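You operate a simulated robot arm through the tools that you are given. There is no shell and no other tool.

You are at the controls of a simulated robot arm. One attempt, no reset.

JOB
Clamp cover 56 and brush its dust off with the wash tray's cleaner.
Fine: clamp before brushing; brush back on the ledge, tray lid shut; the cover stays clamped. What is to be rubbed or washed off counts as gone when no trace of it is left.

The check looks at the end state, three seconds after you hand in, the way a careful person would. Anything else that was tipped, shoved, dropped, spilled or broken makes it a failure. Lids that push on must go on centred and level and be pressed home; caps that screw on are set level and turned clockwise until they are tight.

ROBOT AND FRAMES
A 6-joint arm with a two-finger parallel gripper, fixed in place. Base frame: the origin is on the floor under the middle of its stand, x ahead of it, y to its left, z up. Units: m, degrees, N and s.
It reaches about 1.313 m from its shoulder. Its first joint turns from -166.0 to 166.0 degrees. Payload 3.43 kg.
The TCP is the grasp point between the finger pads, 0.034 m short of the fingertips. In the tool frame z runs along the fingers and y along their closing line. The gripper opens to 0.128 m. The fingers are 0.024 m wide and 0.012 m thick; the gripper's body (0.048 by 0.13 m) begins 0.096 m behind the TCP.
Orientation is told as [roll, pitch, yaw] about the base's x, y, z axes, in that order, counted from this pose: with the fingers straight down and closing along the base's y, the tool's x points along the base's -x, its y along +y and its z along -z.

CONTROLS
- The arm moves only by the tool apply_moves. Its argument "deltas" is a list of rows, each an object of numbers (a shift or turn left out is 0, a gripper value left out holds the last): "rx", "ry", "rz": the turn, a rotation vector about the base's x, y, z in degrees; "tx", "ty", "tz": the shift along the base's x, y, z in m; "gripper": the finger opening in m, from 0 to 0.128. In form: [{"rx": .., "ry": .., "rz": .., "tx": .., "ty": .., "tz": .., "gripper": ..}, ...]. A call has 1 to 20 rows; each row shifts and turns the commanded pose from where the row before left it. Rows are played at 5 a second. More than 0.05 m and 8.6 degrees between two rows, or a gripper value outside its range, and nothing of the call is played. Where a pose cannot be reached the arm comes as near as it can. A force on the tool above 40 N (or 10 N above the force at the start of the call, whichever is more), or a blocked arm, ends the call early, and 0.2 s more pass. The fingers move at their own pace (about 0.153 m/s each) and stop on an object; they squeeze with about 36 N. The grip force told is the motor's: it shows also when the fingers shut on nothing. Time passes only in rows, and 0.2 s behind the last, so rows that do not move let the fingers close. It gives the time, the measured TCP pose, the force on the tool (base axes), the opening and the grip force at its end, in the units of the frame above (readings bear some noise), with the torque about the TCP (base axes, N m) and any sound that the robot's microphone picked up.
- Cameras (640 x 400 px; columns grow to the right, rows downward): "scene" is fixed at [0.385, -0.5095, 1.4661]; the picture's right is [-0.80, 0.60, 0.00], its down [0.60, 0.79, -0.15] and it looks along [-0.09, -0.12, -0.99] (base axes); focal length 347 px, centre (320, 200). "wrist" rides on the gripper at [0.076, -0.011, -0.16] in the tool frame; the picture's right is [0.15, 0.99, 0.00], its down [-0.88, 0.13, -0.46] and it looks along [-0.45, 0.07, 0.89] (tool axes); focal length 234 px, centre (320, 200). There is no depth. A picture from a camera that has moved, and an enlarged one, comes with that camera's place and axes in the base frame and with its lens. The place of the scene camera against the robot may be out by one fixed shift of up to 0.025 m in any direction.
- grab_frame(camera): a new picture of that camera. The clock stands still meanwhile.
- zoom(camera, box): a new picture of the part [left, top, right, bottom] of that camera's present view, enlarged. The clock stands still meanwhile.
- sign_off(): hands the job in; it is judged then, once.

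Nothing tells you positions but the pictures and the camera data. Unless the task says otherwise, let go and move clear before handing in.

The tools are called after "Emit:" as a command line: name --argument value ..., lists and objects as JSON in quotes. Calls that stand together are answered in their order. apply_moves: Moves the arm, as the interface text tells. Its arguments: {"type":"object","properties":{"deltas":{"type":"array","items":{"type":"object","properties":{"rx":{"type":"number"},"ry":{"type":"number"},"rz":{"type":"number"},"tx":{"type":"number"},"ty":{"type":"number"},"tz":{"type":"number"},"gripper":{"type":"number"}}}}},"required":["deltas"]} The other tools are called the same way: grab_frame (camera) takes a picture; zoom (camera, box) takes an enlarged picture of a part of a camera's view; sign_off () hands the job in.

At the start:

```text
time_s: 0.0
tcp_pos: [0.222, -0.5337, 1.122]
ee_rot: [-0.1, 0.0, -0.1]
contact_force: [-0.3, -0.7, 1.3]
wrist_torque: [-0.03, -0.01, 0.02]
finger_gap: 0.1279
gripper_force: 0.0
```

scene: 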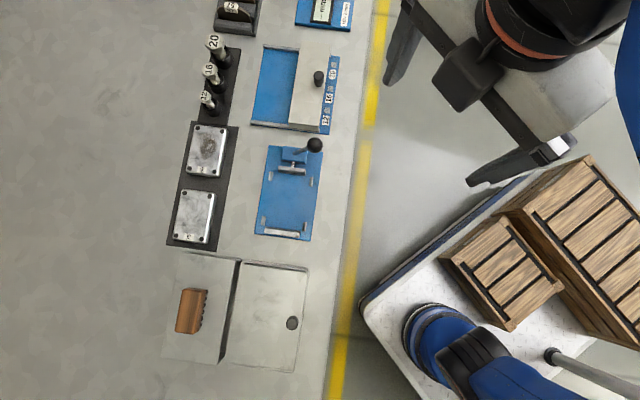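
wrist: 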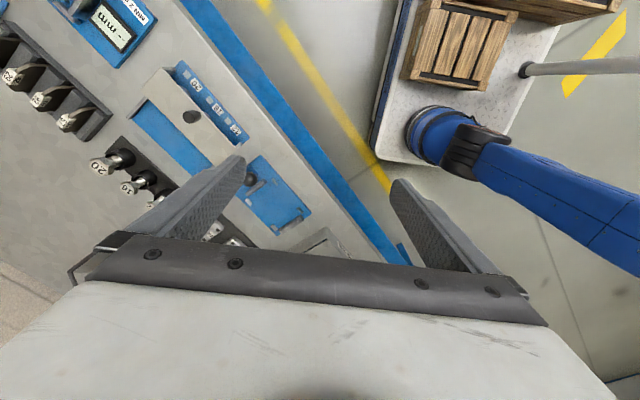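

I see a bench with two covers on a dark rack, a blue clamp fixture with a ball-handled lever, and a wash tray with a brush on a ledge and a lid beside it. I'll enlarge the parts before moving.

Emit:
zoom --camera "scene" --box '[160, 110, 250, 256]'

Emit:
zoom --camera "scene" --box '[240, 125, 340, 250]'

Emit:
zoom --camera "scene" --box '[150, 240, 330, 390]'

Emit:
zoom --camera "scene" --box '[190, 0, 370, 140]'

```text
2.74 times, centred on (205, 183) of scene
camera zoom: at [0.385, -0.5095, 1.4661], right [-0.8, 0.6, 0.0], down [0.6, 0.79, -0.15], along [-0.09, -0.12, -0.99], focal length 950 px, centre (635, 247)
```

zoom: 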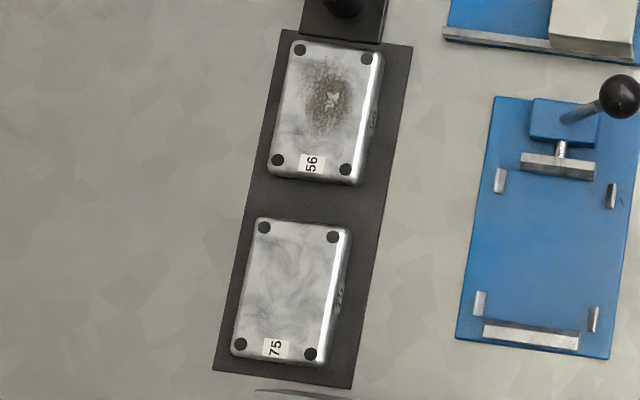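

```text
3.20 times, centred on (290, 188) of scene
camera zoom: at [0.385, -0.5095, 1.4661], right [-0.8, 0.6, 0.0], down [0.6, 0.79, -0.15], along [-0.09, -0.12, -0.99], focal length 1110 px, centre (416, 240)
```

zoom: 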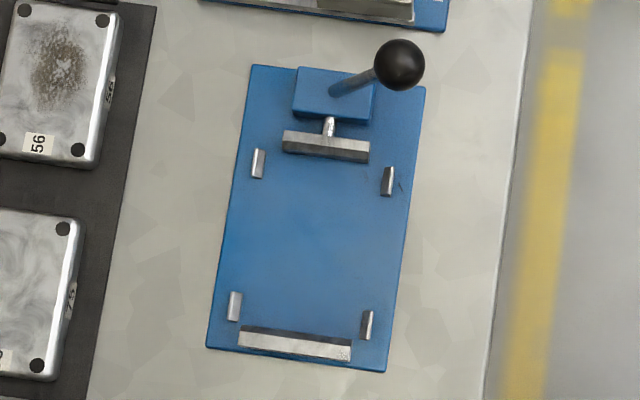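

```text
2.67 times, centred on (240, 315) of scene
camera zoom: at [0.385, -0.5095, 1.4661], right [-0.8, 0.6, 0.0], down [0.6, 0.79, -0.15], along [-0.09, -0.12, -0.99], focal length 925 px, centre (533, -107)
```

zoom: 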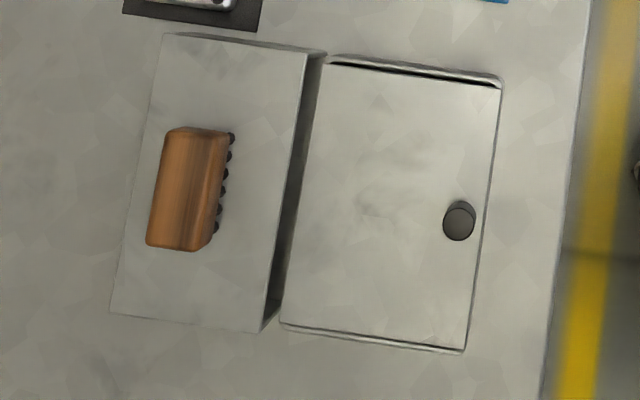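

```text
2.86 times, centred on (280, 70) of scene
camera zoom: at [0.385, -0.5095, 1.4661], right [-0.8, 0.6, 0.0], down [0.6, 0.79, -0.15], along [-0.09, -0.12, -0.99], focal length 991 px, centre (434, 571)
```

zoom: 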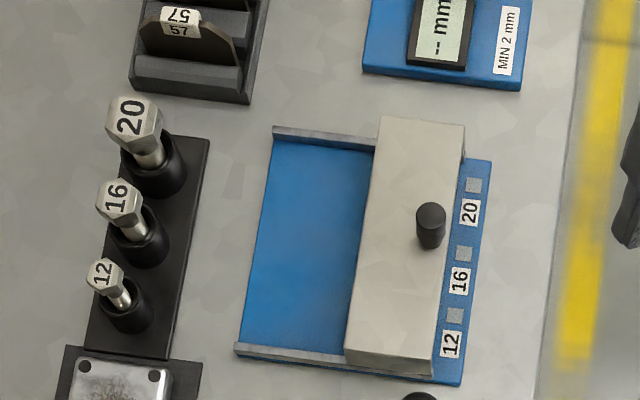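

I see cover 56, dusty, at the upper slot of the dark rack. The blue fixture with its toggle lever is beside it, and the brush is on the tray's ledge with the lid shut. The bench runs about 45° to the base axes, so I'll turn the tool 45° and hover over that area to measure with the wrist camera.

Emit:
apply_moves --deltas '[{"tx": 0.033, "ty": -0.021, "rz": 7.5}, {"tx": 0.033, "ty": -0.021, "rz": 7.5}, {"tx": 0.033, "ty": -0.021, "rz": 7.5}, {"tx": 0.033, "ty": -0.021, "rz": 7.5}, {"tx": 0.033, "ty": -0.021, "rz": 7.5}, {"tx": 0.033, "ty": -0.021, "rz": 7.5}, {}]'

Emit:
grab_frame --camera "wrist"

Emit:
grab_frame --camera "scene"

```text
time_s: 1.6
tcp_pos: [0.4212, -0.6615, 1.121]
ee_rot: [-0.1, -0.1, 45.0]
contact_force: [-0.5, 0.2, 0.9]
wrist_torque: [0.0, -0.01, 0.0]
finger_gap: 0.1281
gripper_force: 0.0
```

```text
taken
camera wrist: at [0.3746, -0.7214, 1.2809], right [-0.8, 0.6, 0.0], down [0.53, 0.71, 0.46], along [0.27, 0.37, -0.89], focal length 234 px, centre (320, 200)
```

wrist: 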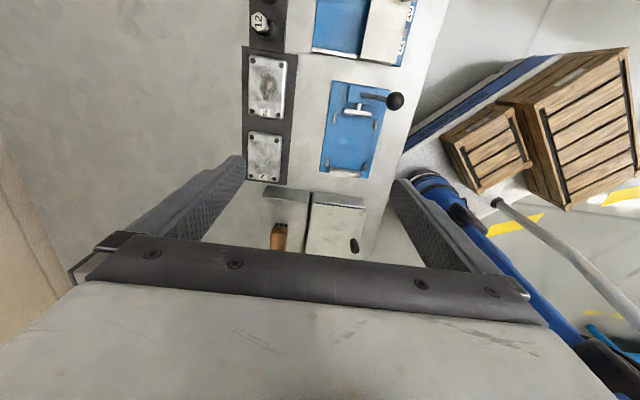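

```text
taken
```

scene: 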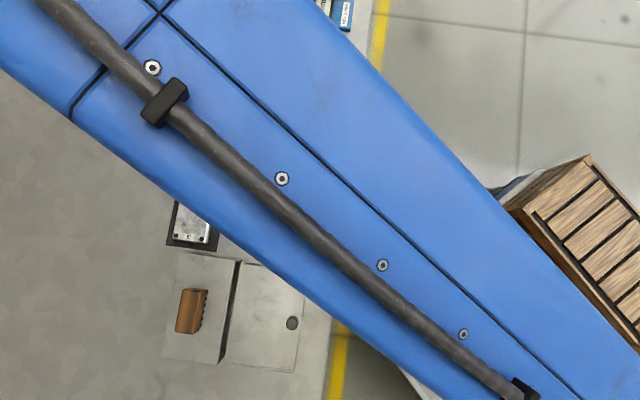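

The arm is over the area, and the wrist camera shows the covers, the fixture and the tray. I'll enlarge these to get accurate pixel positions.

Emit:
zoom --camera "wrist" --box '[230, 40, 420, 190]'

Emit:
zoom --camera "wrist" --box '[230, 170, 420, 270]'

```text
2.67 times, centred on (325, 115) of wrist
camera zoom: at [0.3746, -0.7214, 1.2809], right [-0.8, 0.6, 0.0], down [0.53, 0.71, 0.46], along [0.27, 0.37, -0.89], focal length 624 px, centre (307, 427)
```

zoom: 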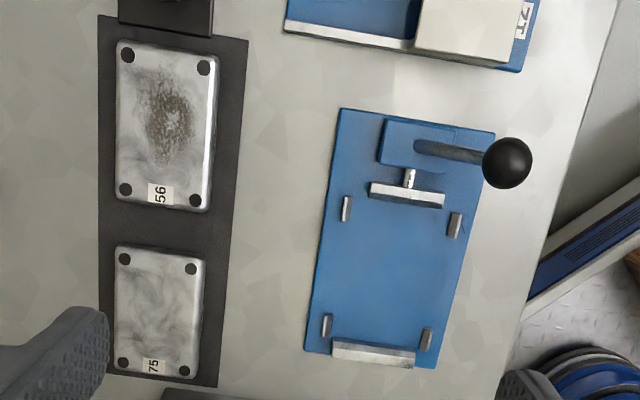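

```text
3.37 times, centred on (325, 220) of wrist
camera zoom: at [0.3746, -0.7214, 1.2809], right [-0.8, 0.6, 0.0], down [0.53, 0.71, 0.46], along [0.27, 0.37, -0.89], focal length 789 px, centre (303, 133)
```

zoom: 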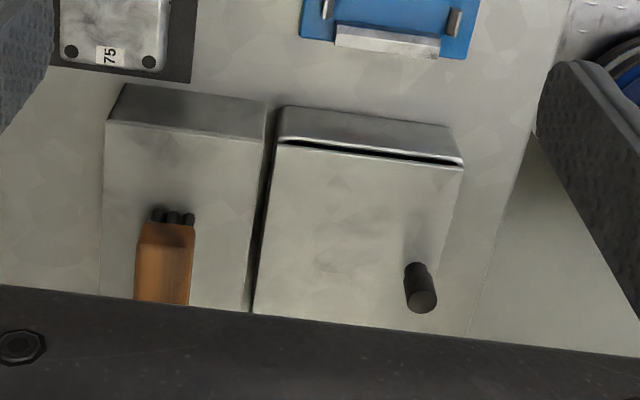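

From the two views I take the fixture plate to be at roughly z = 0.8, turned about 46° in the base. I'll lower straight down 0.09 m, well clear of everything, to get a second view and fix the heights.

Emit:
apply_moves --deltas '[{"tz": -0.03}, {"tz": -0.03}, {"tz": -0.03}, {}]'

Emit:
zoom --camera "wrist" --box '[180, 0, 480, 190]'

Emit:
grab_frame --camera "wrist"

```text
time_s: 2.6
tcp_pos: [0.4192, -0.6586, 1.0314]
ee_rot: [-0.2, -0.1, 44.9]
contact_force: [-0.1, -0.1, 0.1]
wrist_torque: [0.01, 0.03, -0.02]
finger_gap: 0.1279
gripper_force: 0.0
```

```text
2.11 times, centred on (330, 95) of wrist
camera zoom: at [0.3744, -0.7206, 1.1903], right [-0.8, 0.6, 0.0], down [0.53, 0.71, 0.46], along [0.27, 0.37, -0.89], focal length 493 px, centre (299, 421)
```

zoom: 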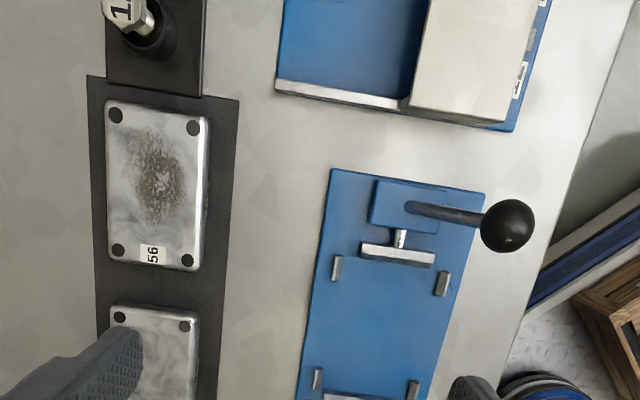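

```text
taken
camera wrist: at [0.3744, -0.7206, 1.1903], right [-0.8, 0.6, 0.0], down [0.53, 0.71, 0.46], along [0.27, 0.37, -0.89], focal length 234 px, centre (320, 200)
```

wrist: 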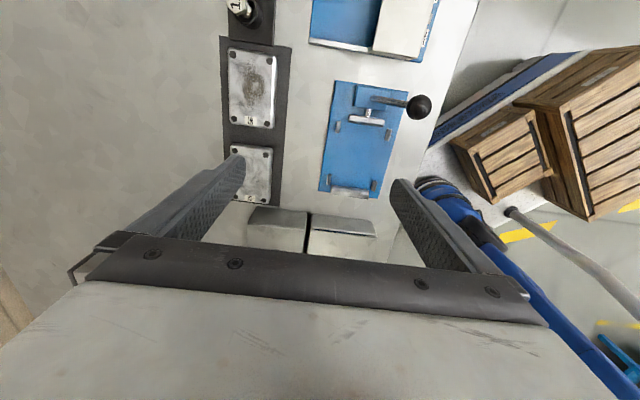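

Triangulating the two views puts the cover tops at about z ≈ 0.86 and the lever ball at about (0.303, -0.635, 0.917). Next I'll look at the lever mechanism and the tray from closer up, shifting toward the tray so the gripper doesn't block the clamp.

Emit:
apply_moves --deltas '[{"ty": 0.04}, {"ty": 0.04, "tz": -0.015}, {"tz": -0.015}, {}]'

Emit:
grab_frame --camera "wrist"

Emit:
zoom --camera "wrist" --box '[300, 0, 460, 110]'

Emit:
zoom --camera "wrist" --box '[220, 100, 420, 240]'

```text
time_s: 3.6
tcp_pos: [0.421, -0.5793, 1.0007]
ee_rot: [-0.1, -0.1, 44.9]
contact_force: [-1.0, 0.4, -0.7]
wrist_torque: [-0.01, 0.01, -0.01]
finger_gap: 0.128
gripper_force: 0.0
```

```text
taken
camera wrist: at [0.3736, -0.641, 1.1605], right [-0.8, 0.6, 0.0], down [0.53, 0.71, 0.46], along [0.27, 0.37, -0.89], focal length 234 px, centre (320, 200)
```

wrist: 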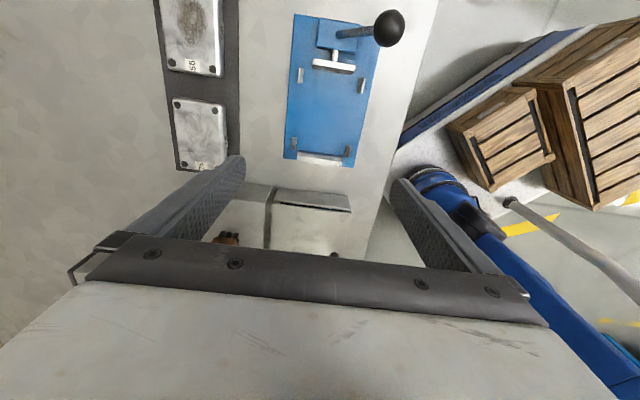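

```text
3.64 times, centred on (380, 55) of wrist
camera zoom: at [0.3736, -0.641, 1.1605], right [-0.8, 0.6, 0.0], down [0.53, 0.71, 0.46], along [0.27, 0.37, -0.89], focal length 852 px, centre (102, 727)
```

zoom: 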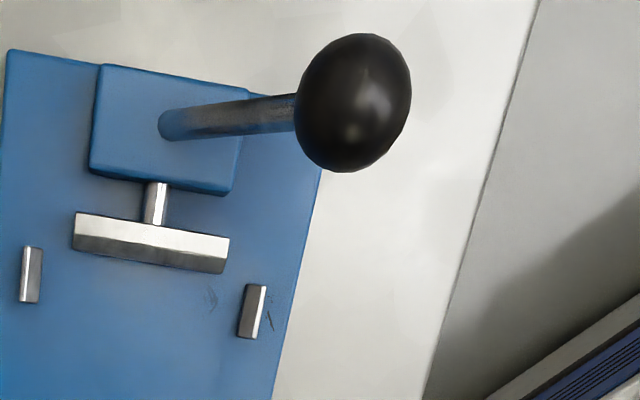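

```text
2.86 times, centred on (320, 170) of wrist
camera zoom: at [0.3736, -0.641, 1.1605], right [-0.8, 0.6, 0.0], down [0.53, 0.71, 0.46], along [0.27, 0.37, -0.89], focal length 669 px, centre (320, 286)
```

zoom: 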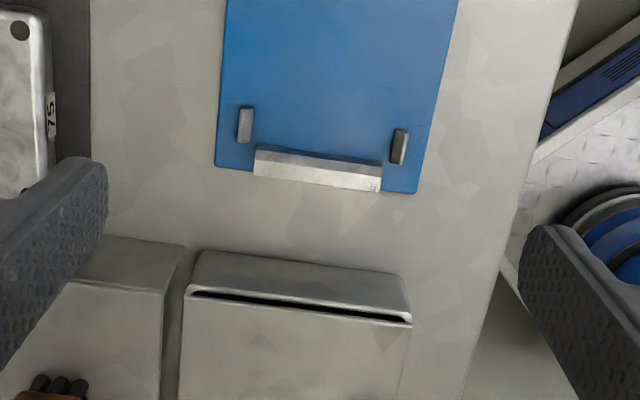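

The rod and ball lean toward the robot from the top of the clamp body, with the pusher retracted. The fixture plate comes out at z ≈ 0.843. Now I'll move over the tray to see the lid, knob and brush.

Emit:
apply_moves --deltas '[{"tz": 0.03}, {"tx": 0.036, "ty": 0.03, "tz": 0.02}, {"tx": 0.036, "ty": 0.03}, {"tx": 0.036, "ty": 0.03}, {"tx": 0.036, "ty": 0.03}, {"tx": 0.036, "ty": 0.03}, {}]'

Emit:
grab_frame --camera "wrist"

Emit:
zoom --camera "wrist" --box '[200, 40, 400, 180]'

Emit:
grab_frame --camera "scene"

```text
refused: row 2 steps farther than a row can; nothing moved
```

```text
taken
camera wrist: at [0.3736, -0.641, 1.1605], right [-0.8, 0.6, 0.0], down [0.53, 0.71, 0.46], along [0.27, 0.37, -0.89], focal length 234 px, centre (320, 200)
```

wrist: 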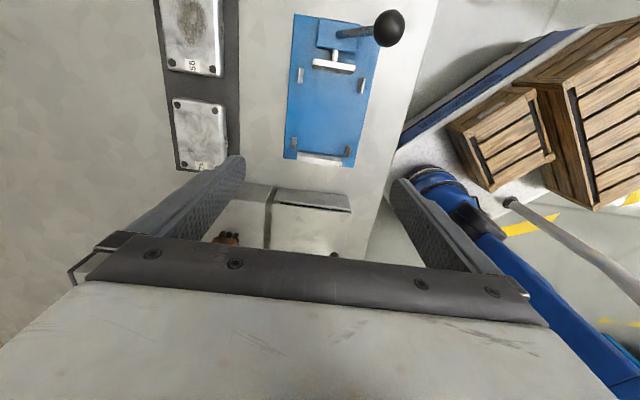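

```text
2.86 times, centred on (300, 110) of wrist
camera zoom: at [0.3736, -0.641, 1.1605], right [-0.8, 0.6, 0.0], down [0.53, 0.71, 0.46], along [0.27, 0.37, -0.89], focal length 669 px, centre (377, 457)
```

zoom: 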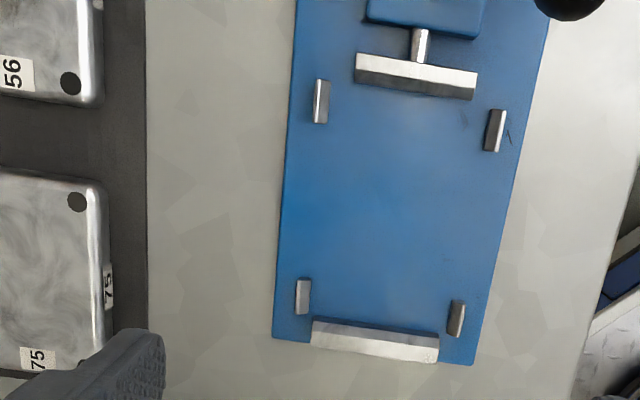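

```text
taken
```

scene: 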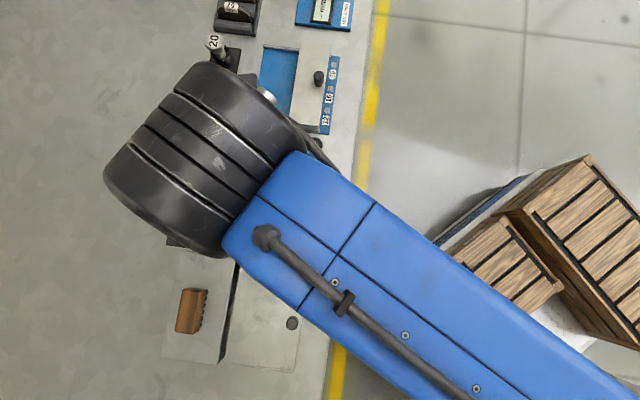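

That call was refused because a row's combined step was over 0.05 m, so nothing moved. I'll repeat it with shorter rows; the picture of the fixture is useful anyway.

Emit:
apply_moves --deltas '[{"tz": 0.04}, {"tx": 0.034, "ty": 0.028, "tz": 0.01}, {"tx": 0.036, "ty": 0.03}, {"tx": 0.036, "ty": 0.03}, {"tx": 0.036, "ty": 0.03}, {"tx": 0.036, "ty": 0.03}, {}]'

Emit:
grab_frame --camera "wrist"

Emit:
zoom --camera "wrist" --box '[200, 40, 400, 180]'

Emit:
grab_frame --camera "scene"

```text
time_s: 5.2
tcp_pos: [0.5976, -0.4291, 1.0511]
ee_rot: [-0.1, -0.1, 44.9]
contact_force: [1.0, 0.4, 0.2]
wrist_torque: [-0.01, -0.02, -0.02]
finger_gap: 0.128
gripper_force: 0.0
```

```text
taken
camera wrist: at [0.5522, -0.4915, 1.2114], right [-0.8, 0.6, 0.0], down [0.53, 0.71, 0.46], along [0.27, 0.37, -0.89], focal length 234 px, centre (320, 200)
```

wrist: 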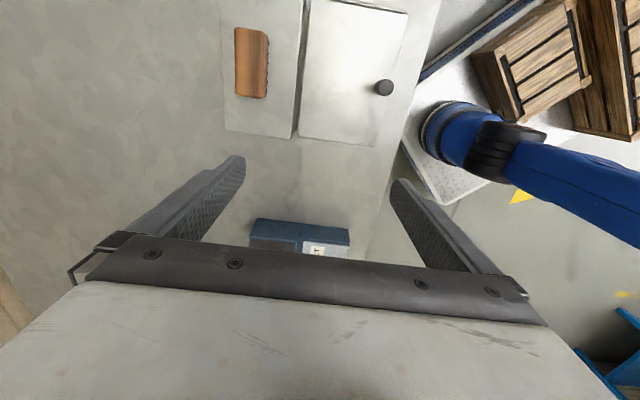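

```text
2.86 times, centred on (300, 110) of wrist
camera zoom: at [0.5522, -0.4915, 1.2114], right [-0.8, 0.6, 0.0], down [0.53, 0.71, 0.46], along [0.27, 0.37, -0.89], focal length 669 px, centre (377, 457)
```

zoom: 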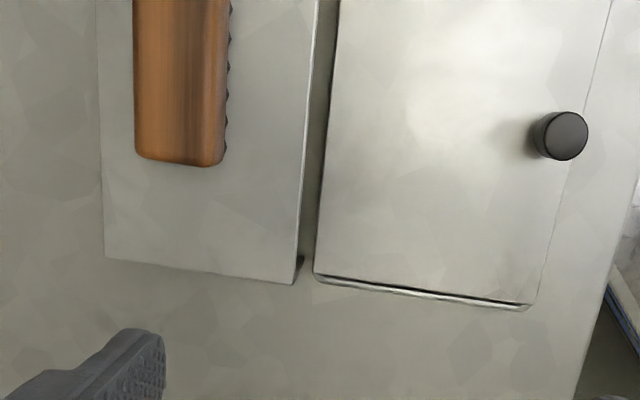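

```text
taken
```

scene: 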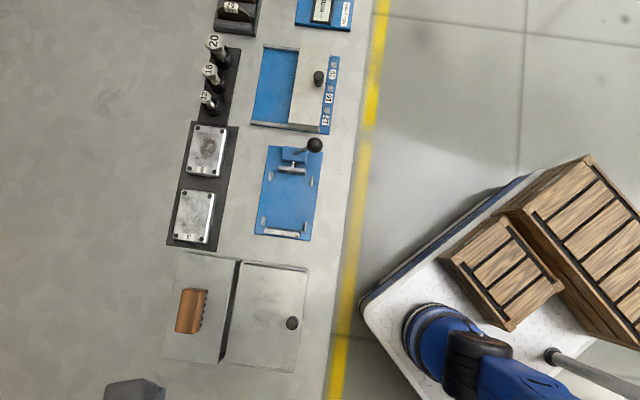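

The tray has a flat lid with a knob near the robot-side edge and a narrow gap toward the ledge. I'll look closely at the lid edges for a hinge.

Emit:
zoom --camera "wrist" --box '[285, 0, 415, 80]'

Emit:
zoom --camera "wrist" --box '[285, 80, 415, 160]'

Emit:
zoom --camera "scene" --box '[220, 250, 320, 312]'

Emit:
zoom --camera "scene" --box '[210, 312, 310, 375]'

Emit:
zoom --camera "scene" --box '[160, 270, 240, 350]'

Emit:
zoom --camera "wrist" --box '[210, 0, 310, 140]'

```text
4.92 times, centred on (350, 40) of wrist
camera zoom: at [0.5522, -0.4915, 1.2114], right [-0.8, 0.6, 0.0], down [0.53, 0.71, 0.46], along [0.27, 0.37, -0.89], focal length 1153 px, centre (172, 988)
```

zoom: 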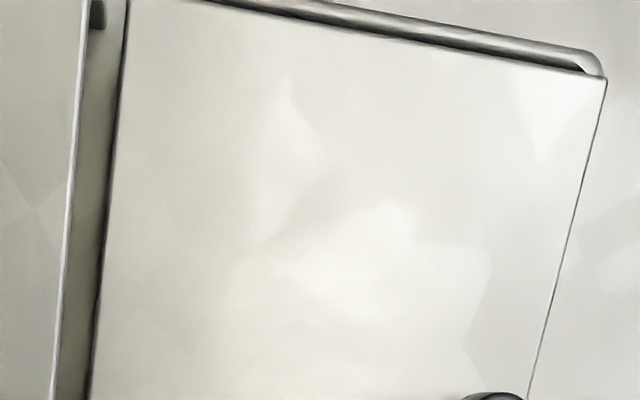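

```text
4.92 times, centred on (350, 120) of wrist
camera zoom: at [0.5522, -0.4915, 1.2114], right [-0.8, 0.6, 0.0], down [0.53, 0.71, 0.46], along [0.27, 0.37, -0.89], focal length 1153 px, centre (172, 594)
```

zoom: 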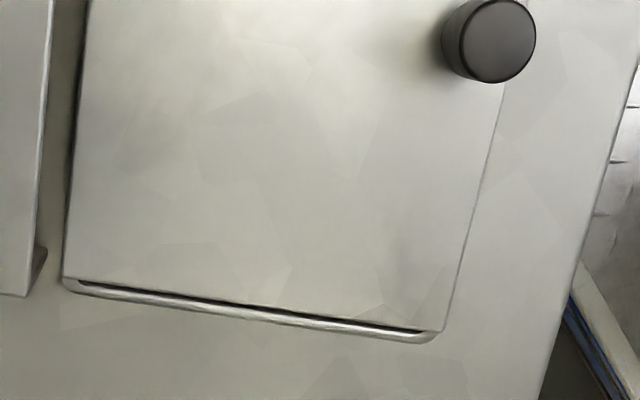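

```text
6.40 times, centred on (270, 281) of scene
camera zoom: at [0.385, -0.5095, 1.4661], right [-0.8, 0.6, 0.0], down [0.6, 0.79, -0.15], along [-0.09, -0.12, -0.99], focal length 2219 px, centre (640, -318)
```

zoom: 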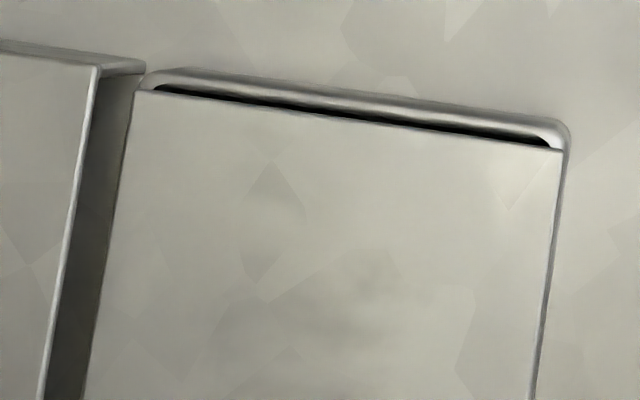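

```text
6.35 times, centred on (260, 344) of scene
camera zoom: at [0.385, -0.5095, 1.4661], right [-0.8, 0.6, 0.0], down [0.6, 0.79, -0.15], along [-0.09, -0.12, -0.99], focal length 2201 px, centre (701, -711)
```

zoom: 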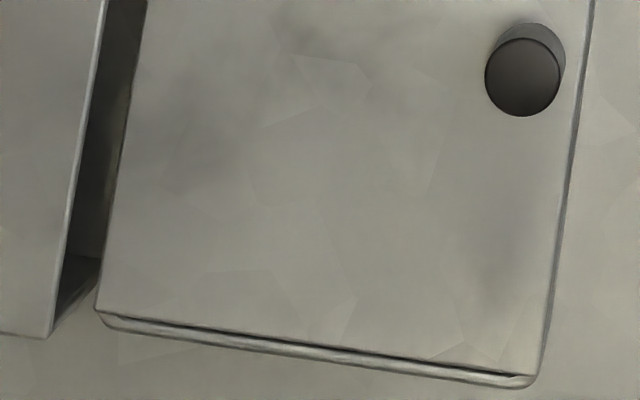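

```text
5.00 times, centred on (200, 310) of scene
camera zoom: at [0.385, -0.5095, 1.4661], right [-0.8, 0.6, 0.0], down [0.6, 0.79, -0.15], along [-0.09, -0.12, -0.99], focal length 1734 px, centre (920, -350)
```

zoom: 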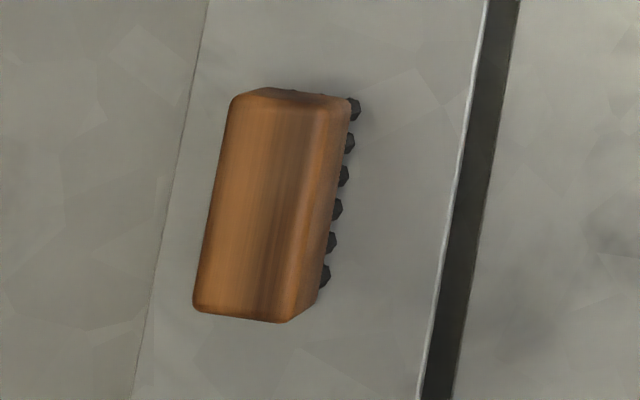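

```text
2.86 times, centred on (260, 70) of wrist
camera zoom: at [0.5522, -0.4915, 1.2114], right [-0.8, 0.6, 0.0], down [0.53, 0.71, 0.46], along [0.27, 0.37, -0.89], focal length 669 px, centre (491, 571)
```

zoom: 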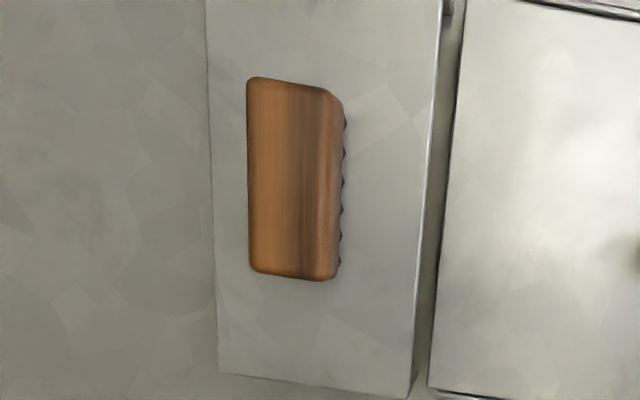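

The lid top comes out at z ≈ 0.883, with the knob top at about (0.4955, -0.440, 0.911). Cover 56 is centred at about (0.452, -0.7626) with its top at z ≈ 0.864, turned about 45.2°. I'll go above cover 56 and check alignment before descending.

Emit:
apply_moves --deltas '[{"tx": -0.0182, "ty": -0.0417, "rz": 0.3}, {"tx": -0.0182, "ty": -0.0417}, {"tx": -0.0182, "ty": -0.0417}, {"tx": -0.0182, "ty": -0.0417}, {"tx": -0.0182, "ty": -0.0417}, {"tx": -0.0182, "ty": -0.0417}, {"tx": -0.0182, "ty": -0.0417}, {"tx": -0.0182, "ty": -0.0417}, {"tz": -0.04}, {"tz": -0.04}, {}]'

Emit:
grab_frame --camera "wrist"

Emit:
zoom --camera "wrist" --box '[220, 60, 420, 200]'

```text
time_s: 7.6
tcp_pos: [0.454, -0.7645, 0.9727]
ee_rot: [-0.2, 0.0, 45.2]
contact_force: [-0.4, -1.1, 0.0]
wrist_torque: [0.01, 0.02, -0.01]
finger_gap: 0.128
gripper_force: 0.0
```

```text
taken
camera wrist: at [0.4076, -0.8253, 1.1316], right [-0.81, 0.59, 0.0], down [0.53, 0.72, 0.46], along [0.27, 0.37, -0.89], focal length 234 px, centre (320, 200)
```

wrist: 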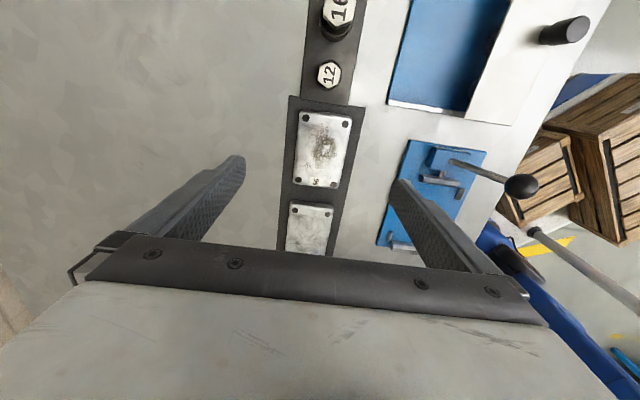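

```text
2.86 times, centred on (320, 130) of wrist
camera zoom: at [0.4076, -0.8253, 1.1316], right [-0.81, 0.59, 0.0], down [0.53, 0.72, 0.46], along [0.27, 0.37, -0.89], focal length 669 px, centre (320, 400)
```

zoom: 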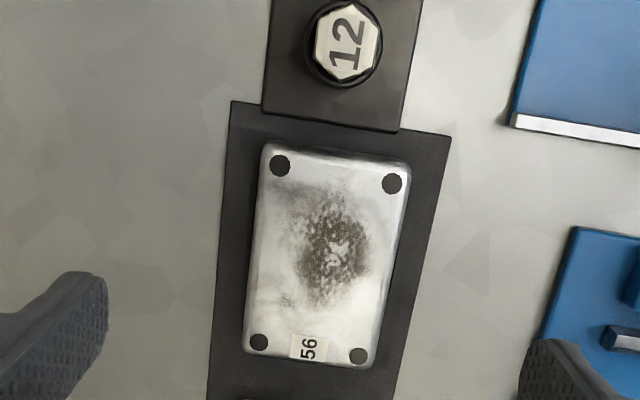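

The wrist view puts cover 56's centre within about 1 mm of the TCP, and the angle matches. I'll descend to TCP z ≈ 0.887 with the fingertips just above the rack, then look.

Emit:
apply_moves --deltas '[{"tx": -0.001, "tz": -0.03}, {"tz": -0.025}, {"tz": -0.015}, {"tz": -0.01}, {"tz": -0.005}, {}]'

Emit:
grab_frame --camera "wrist"

Emit:
zoom --camera "wrist" --box '[220, 100, 420, 240]'

```text
time_s: 9.0
tcp_pos: [0.4507, -0.7644, 0.8858]
ee_rot: [-0.1, -0.1, 45.2]
contact_force: [0.7, -0.4, 0.6]
wrist_torque: [0.02, -0.03, -0.01]
finger_gap: 0.1278
gripper_force: 0.0
```

```text
taken
camera wrist: at [0.4059, -0.8262, 1.0459], right [-0.81, 0.59, 0.0], down [0.53, 0.72, 0.46], along [0.27, 0.37, -0.89], focal length 234 px, centre (320, 200)
```

wrist: 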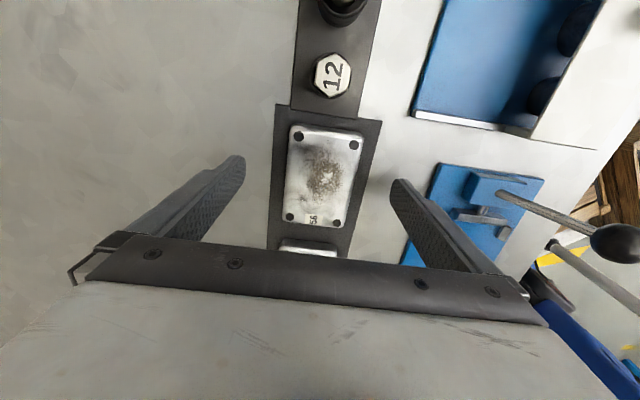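

```text
2.86 times, centred on (320, 170) of wrist
camera zoom: at [0.4059, -0.8262, 1.0459], right [-0.81, 0.59, 0.0], down [0.53, 0.72, 0.46], along [0.27, 0.37, -0.89], focal length 669 px, centre (320, 286)
```

zoom: 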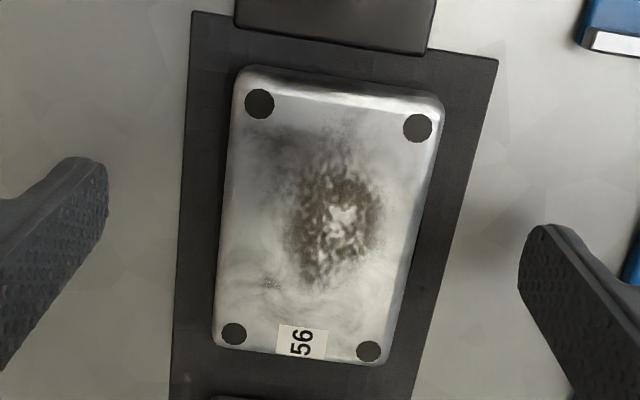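

The fingers straddle cover 56, centred to within about 1 mm and free of contact. I'll close on it.

Emit:
apply_moves --deltas '[{"gripper": 0.07}, {"gripper": 0.062}, {"gripper": 0.045}, {"gripper": 0.045}, {"gripper": 0.045}]'

Emit:
zoom --camera "wrist" --box '[220, 100, 420, 240]'

```text
time_s: 10.2
tcp_pos: [0.4525, -0.7633, 0.8867]
ee_rot: [-0.1, -0.1, 45.1]
contact_force: [-0.4, -0.4, 0.0]
wrist_torque: [0.03, 0.05, -0.06]
finger_gap: 0.0594
gripper_force: 35.7
```

```text
2.86 times, centred on (320, 170) of wrist
camera zoom: at [0.4059, -0.8262, 1.0459], right [-0.81, 0.59, 0.0], down [0.53, 0.72, 0.46], along [0.27, 0.37, -0.89], focal length 669 px, centre (320, 286)
```

zoom: 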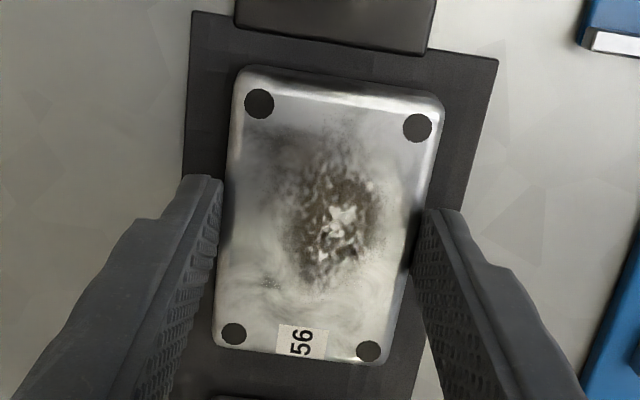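

The grip is solid at 0.0594 m opening. I'll lift straight up and check.

Emit:
apply_moves --deltas '[{"tz": 0.005}, {"tz": 0.01}, {"tz": 0.02}, {"tz": 0.025}, {"tz": 0.03}, {}]'

Emit:
grab_frame --camera "wrist"

Emit:
zoom --camera "wrist" --box '[220, 100, 420, 240]'

```text
time_s: 11.6
tcp_pos: [0.4521, -0.7636, 0.9752]
ee_rot: [-0.1, -0.1, 45.3]
contact_force: [-0.5, 0.3, 0.5]
wrist_torque: [-0.03, 0.0, 0.0]
finger_gap: 0.0446
gripper_force: 0.2
```

```text
taken
camera wrist: at [0.4059, -0.8261, 1.1356], right [-0.81, 0.59, 0.0], down [0.53, 0.72, 0.46], along [0.27, 0.37, -0.89], focal length 234 px, centre (320, 200)
```

wrist: 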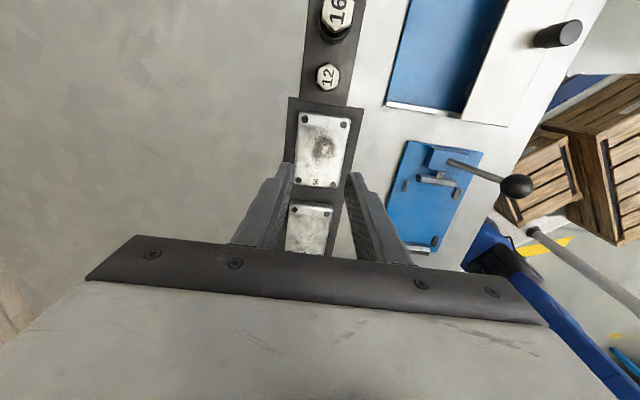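

```text
2.86 times, centred on (320, 170) of wrist
camera zoom: at [0.4059, -0.8261, 1.1356], right [-0.81, 0.59, 0.0], down [0.53, 0.72, 0.46], along [0.27, 0.37, -0.89], focal length 669 px, centre (320, 286)
```

zoom: 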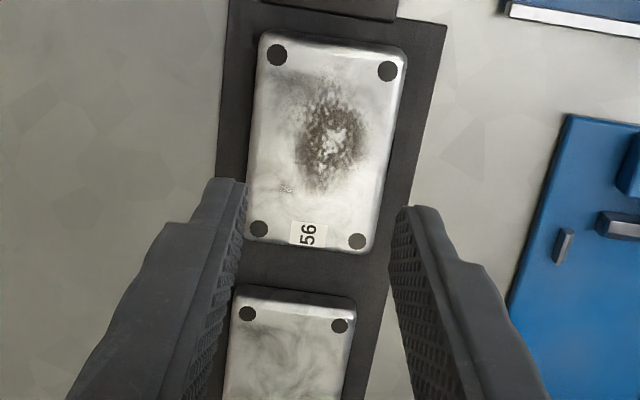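

The cover slipped out because the fingers caught only its rounded top edge. It is still in place on the rack, so I'll reopen and go lower in small steps, watching the force until the tips just reach the rack.

Emit:
apply_moves --deltas '[{"gripper": 0.08}, {"gripper": 0.08, "tz": -0.03}, {"tz": -0.03}, {"tz": -0.02}, {"tz": -0.008}, {}]'

Emit:
apply_moves --deltas '[{"tz": -0.002}, {}]'

Emit:
apply_moves --deltas '[{"tz": -0.002}, {}]'

```text
time_s: 13.0
tcp_pos: [0.4514, -0.7656, 0.8879]
ee_rot: [-0.1, 0.2, 45.2]
contact_force: [-0.9, -0.5, -0.8]
wrist_torque: [0.05, 0.01, 0.0]
finger_gap: 0.08
gripper_force: 0.1
```

```text
time_s: 13.6
tcp_pos: [0.4523, -0.765, 0.8868]
ee_rot: [-0.1, -0.1, 45.2]
contact_force: [0.2, -0.2, 1.0]
wrist_torque: [0.0, -0.01, 0.03]
finger_gap: 0.08
gripper_force: 0.2
```

```text
time_s: 14.2
tcp_pos: [0.4517, -0.7652, 0.8841]
ee_rot: [-0.2, -0.1, 45.1]
contact_force: [-0.4, -0.1, -0.1]
wrist_torque: [0.03, 0.01, 0.03]
finger_gap: 0.08
gripper_force: 0.0
```

There is no contact yet at TCP z ≈ 0.884. I'll keep stepping down.

Emit:
apply_moves --deltas '[{"tz": -0.002}, {}]'

Emit:
apply_moves --deltas '[{"tz": -0.002}, {}]'

Emit:
zoom --camera "wrist" --box '[220, 100, 420, 240]'

```text
time_s: 14.8
tcp_pos: [0.4511, -0.7643, 0.8819]
ee_rot: [-0.1, -0.2, 45.2]
contact_force: [-0.8, 0.2, 0.4]
wrist_torque: [0.0, -0.01, 0.01]
finger_gap: 0.08
gripper_force: 0.1
```

```text
time_s: 15.4
tcp_pos: [0.4514, -0.7644, 0.8802]
ee_rot: [-0.1, 0.0, 45.2]
contact_force: [0.0, 0.4, 0.3]
wrist_torque: [0.01, 0.01, 0.0]
finger_gap: 0.0801
gripper_force: 0.0
```

```text
2.86 times, centred on (320, 170) of wrist
camera zoom: at [0.4056, -0.8263, 1.0403], right [-0.81, 0.59, 0.0], down [0.53, 0.72, 0.46], along [0.27, 0.37, -0.89], focal length 669 px, centre (320, 286)
```

zoom: 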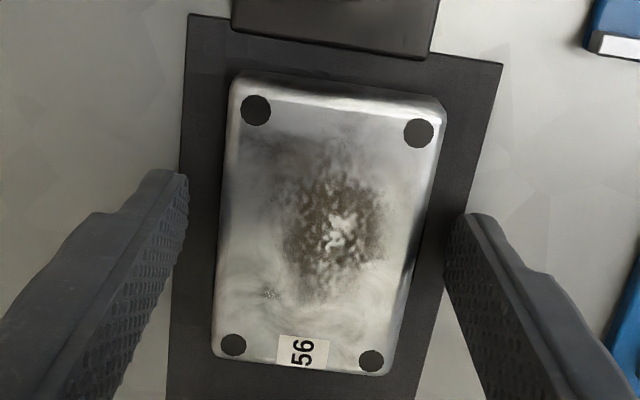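

There is still no contact with the tips at about z ≈ 0.846. I'll take a few more small steps.

Emit:
apply_moves --deltas '[{"tz": -0.0015}, {}]'

Emit:
apply_moves --deltas '[{"tz": -0.0015}, {}]'

Emit:
apply_moves --deltas '[{"tz": -0.0015}, {}]'

```text
time_s: 16.0
tcp_pos: [0.4523, -0.7641, 0.8781]
ee_rot: [-0.1, 0.0, 45.3]
contact_force: [-1.2, 0.0, -0.1]
wrist_torque: [-0.04, -0.01, 0.03]
finger_gap: 0.0799
gripper_force: 0.1
```

```text
time_s: 16.6
tcp_pos: [0.4506, -0.7645, 0.8775]
ee_rot: [-0.1, 0.0, 45.2]
contact_force: [-0.1, 0.3, -0.1]
wrist_torque: [0.0, 0.06, -0.02]
finger_gap: 0.0798
gripper_force: 0.1
```

```text
time_s: 17.2
tcp_pos: [0.4513, -0.765, 0.8779]
ee_rot: [-0.1, -0.1, 45.3]
contact_force: [-0.6, -1.9, 11.1]
wrist_torque: [0.25, 0.38, 0.0]
finger_gap: 0.0795
gripper_force: 0.0
```

The tips touched the rack at TCP z ≈ 0.877, so the rack top is about 0.843. I'll back off 1.5 mm and close.

Emit:
apply_moves --deltas '[{"tz": 0.002}, {"gripper": 0.065}, {"gripper": 0.045}, {"gripper": 0.045}, {"gripper": 0.045}]'

Emit:
apply_moves --deltas '[{"tz": 0.003}, {"tz": 0.005}, {"tz": 0.01}, {}]'

Emit:
zoom --camera "wrist" --box '[220, 100, 420, 240]'

```text
time_s: 18.4
tcp_pos: [0.4517, -0.7649, 0.8781]
ee_rot: [-0.1, -0.1, 45.2]
contact_force: [0.2, -0.1, 0.1]
wrist_torque: [-0.01, 0.0, 0.02]
finger_gap: 0.0593
gripper_force: 35.8
```

```text
time_s: 19.4
tcp_pos: [0.4505, -0.7644, 0.8962]
ee_rot: [-0.1, -0.1, 45.3]
contact_force: [-0.2, -0.7, -1.8]
wrist_torque: [0.02, 0.01, -0.01]
finger_gap: 0.0595
gripper_force: 36.1
```

```text
2.86 times, centred on (320, 170) of wrist
camera zoom: at [0.4055, -0.8267, 1.0557], right [-0.81, 0.59, 0.0], down [0.53, 0.72, 0.46], along [0.27, 0.37, -0.89], focal length 669 px, centre (320, 286)
```

zoom: 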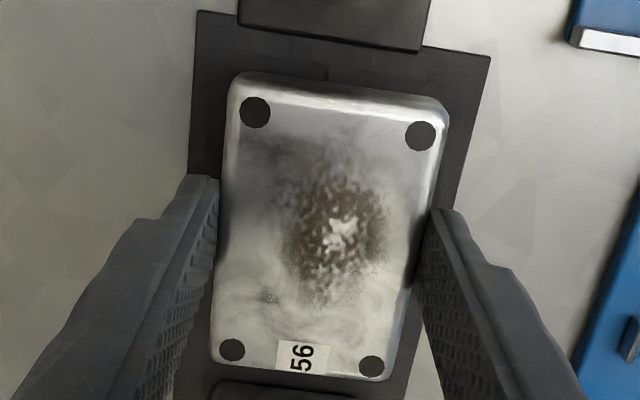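

Cover 56 is now held and clear of the rack, with about 2 N of weight. I'll raise it and carry it over the fixture, then check its place against the posts before lowering.

Emit:
apply_moves --deltas '[{"tz": 0.03}, {"tz": 0.035}, {"tx": -0.014, "ty": 0.041}, {"tx": -0.014, "ty": 0.041}, {"tx": -0.0141, "ty": 0.041}, {"tx": -0.0141, "ty": 0.0411}, {}]'

Emit:
grab_frame --camera "wrist"

Emit:
zoom --camera "wrist" --box '[220, 60, 420, 240]'

```text
time_s: 21.0
tcp_pos: [0.3958, -0.6003, 0.9607]
ee_rot: [0.0, 0.0, 45.2]
contact_force: [0.2, 0.1, -1.0]
wrist_torque: [-0.02, 0.04, 0.02]
finger_gap: 0.0598
gripper_force: 36.5
```

```text
taken
camera wrist: at [0.3497, -0.6622, 1.1198], right [-0.81, 0.59, 0.0], down [0.53, 0.72, 0.46], along [0.27, 0.37, -0.89], focal length 234 px, centre (320, 200)
```

wrist: 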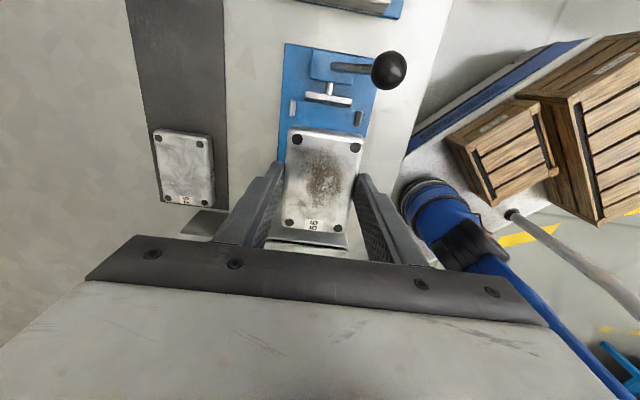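

```text
2.22 times, centred on (320, 150) of wrist
camera zoom: at [0.3497, -0.6622, 1.1198], right [-0.81, 0.59, 0.0], down [0.53, 0.72, 0.46], along [0.27, 0.37, -0.89], focal length 520 px, centre (320, 311)
```

zoom: 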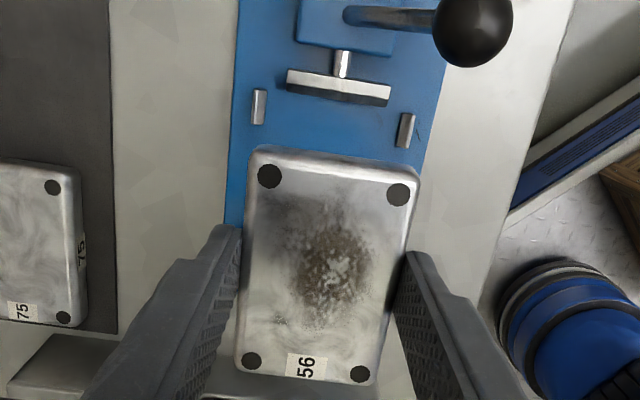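

The cover is centred across the posts to within about 1 mm. I'll shift it 4 mm toward the pusher for clearance from the fixed stop, then lower to a few millimetres above the plate and look again.

Emit:
apply_moves --deltas '[{"tx": -0.0028, "ty": -0.0028}, {"tz": -0.03}, {"tz": -0.02}, {"tz": -0.015}, {}]'

Emit:
zoom --camera "wrist" --box '[220, 60, 420, 240]'

Emit:
zoom --camera "scene" --box '[220, 120, 340, 250]'

```text
time_s: 22.2
tcp_pos: [0.3916, -0.6023, 0.8962]
ee_rot: [-0.1, -0.2, 45.2]
contact_force: [0.3, 0.5, -1.5]
wrist_torque: [-0.04, 0.03, 0.0]
finger_gap: 0.0595
gripper_force: 36.1
```

```text
2.22 times, centred on (320, 150) of wrist
camera zoom: at [0.3468, -0.665, 1.0548], right [-0.81, 0.59, 0.0], down [0.53, 0.72, 0.46], along [0.27, 0.37, -0.89], focal length 520 px, centre (320, 311)
```

zoom: 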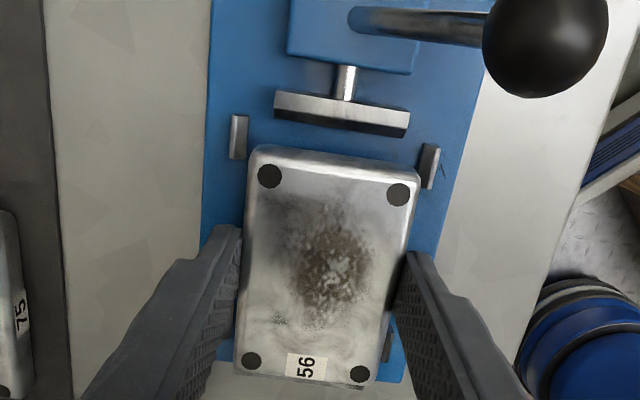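

```text
3.08 times, centred on (280, 185) of scene
camera zoom: at [0.385, -0.5095, 1.4661], right [-0.8, 0.6, 0.0], down [0.6, 0.79, -0.15], along [-0.09, -0.12, -0.99], focal length 1067 px, centre (443, 246)
```

zoom: 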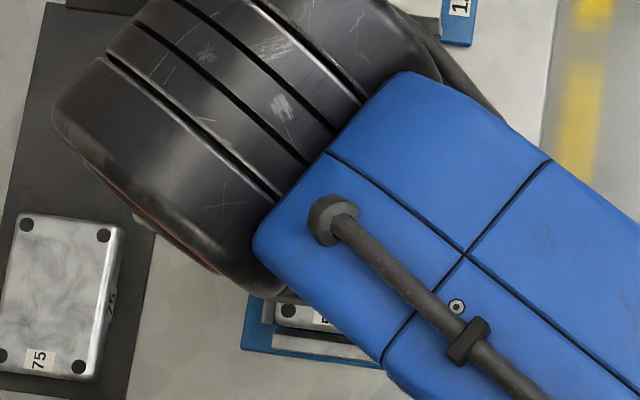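

Clearance is about 2.4 mm on each side and the pusher is clear. I'll lower the last centimetre in small steps while watching the force.

Emit:
apply_moves --deltas '[{"tz": -0.006}, {"tz": -0.005}, {}]'

Emit:
apply_moves --deltas '[{"tz": -0.002}, {}]'

Emit:
apply_moves --deltas '[{"tz": -0.002}, {}]'

```text
time_s: 23.0
tcp_pos: [0.3919, -0.6029, 0.8833]
ee_rot: [-0.2, -0.1, 45.2]
contact_force: [-0.2, 0.1, -0.7]
wrist_torque: [-0.03, -0.01, 0.0]
finger_gap: 0.0596
gripper_force: 35.9
```

```text
time_s: 23.6
tcp_pos: [0.3924, -0.6029, 0.8823]
ee_rot: [-0.1, -0.1, 45.1]
contact_force: [-1.2, 0.1, -1.3]
wrist_torque: [-0.04, 0.0, 0.06]
finger_gap: 0.0598
gripper_force: 36.7
```

```text
time_s: 24.2
tcp_pos: [0.3925, -0.603, 0.8821]
ee_rot: [-0.2, 0.0, 45.2]
contact_force: [2.8, -3.9, 21.4]
wrist_torque: [0.57, -0.24, -0.02]
finger_gap: 0.0594
gripper_force: 36.1
```

Contact came at TCP z ≈ 0.882, slightly higher than I expected and biased toward the far stop. I'll look before letting go.

Emit:
zoom --camera "wrist" --box '[220, 60, 420, 240]'

Emit:
zoom --camera "scene" --box '[245, 190, 325, 250]'

Emit:
zoom --camera "wrist" --box '[260, 170, 380, 260]'

```text
2.22 times, centred on (320, 150) of wrist
camera zoom: at [0.3468, -0.6645, 1.0419], right [-0.81, 0.59, 0.0], down [0.53, 0.72, 0.46], along [0.27, 0.36, -0.89], focal length 520 px, centre (320, 311)
```

zoom: 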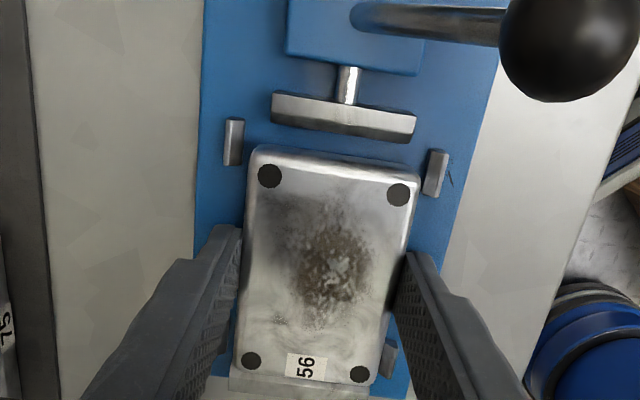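

```text
6.67 times, centred on (285, 220) of scene
camera zoom: at [0.385, -0.5095, 1.4661], right [-0.8, 0.6, 0.0], down [0.6, 0.79, -0.15], along [-0.09, -0.12, -0.99], focal length 2312 px, centre (553, 67)
```

zoom: 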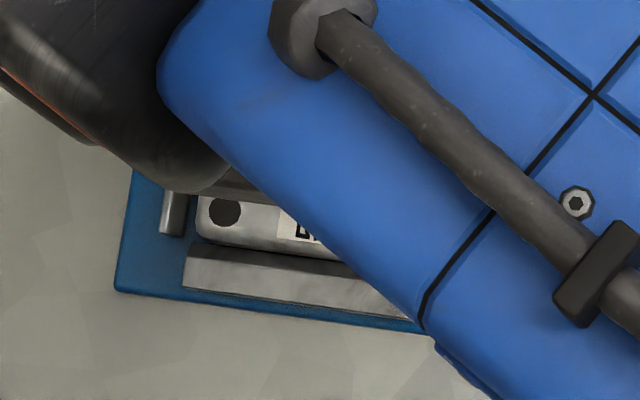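

```text
4.44 times, centred on (320, 215) of wrist
camera zoom: at [0.3468, -0.6645, 1.0419], right [-0.81, 0.59, 0.0], down [0.53, 0.72, 0.46], along [0.27, 0.36, -0.89], focal length 1041 px, centre (320, 133)
```

zoom: 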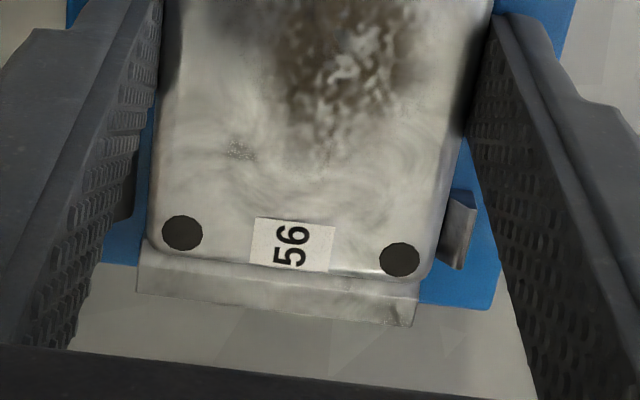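

The cover sits between the side posts with its end just inside the fixed bar. I'll ease the pressure, open slightly, rise and check that it lies flat.

Emit:
apply_moves --deltas '[{"tz": 0.001}, {"gripper": 0.066}, {"gripper": 0.08}, {"gripper": 0.08}, {"tz": 0.03}, {"tz": 0.04}, {"tz": 0.03}, {}]'

Emit:
zoom --camera "wrist" --box '[220, 60, 420, 240]'

Emit:
grab_frame --camera "wrist"

```text
time_s: 26.0
tcp_pos: [0.3939, -0.6027, 0.9824]
ee_rot: [0.0, 0.0, 45.3]
contact_force: [-0.1, -0.1, -0.6]
wrist_torque: [0.02, -0.01, -0.02]
finger_gap: 0.0799
gripper_force: 0.1
```

```text
2.22 times, centred on (320, 150) of wrist
camera zoom: at [0.3475, -0.6648, 1.1423], right [-0.81, 0.59, 0.0], down [0.53, 0.72, 0.46], along [0.27, 0.37, -0.89], focal length 520 px, centre (320, 311)
```

zoom: 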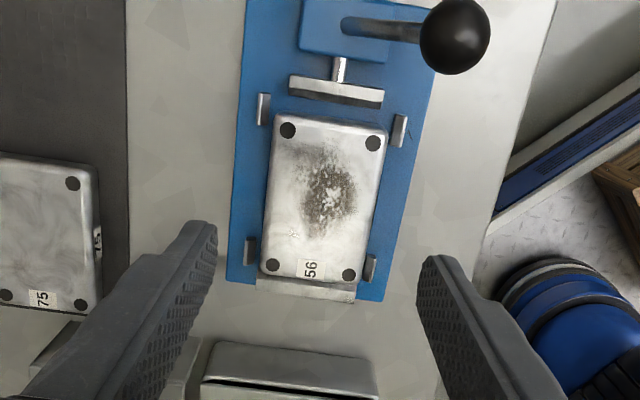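

```text
taken
camera wrist: at [0.3475, -0.6648, 1.1423], right [-0.81, 0.59, 0.0], down [0.53, 0.72, 0.46], along [0.27, 0.37, -0.89], focal length 234 px, centre (320, 200)
```

wrist: 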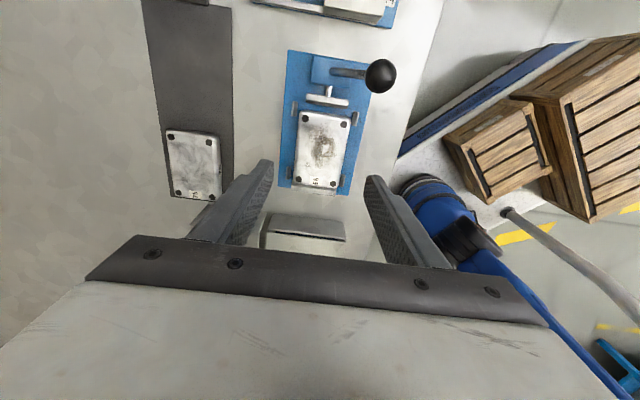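

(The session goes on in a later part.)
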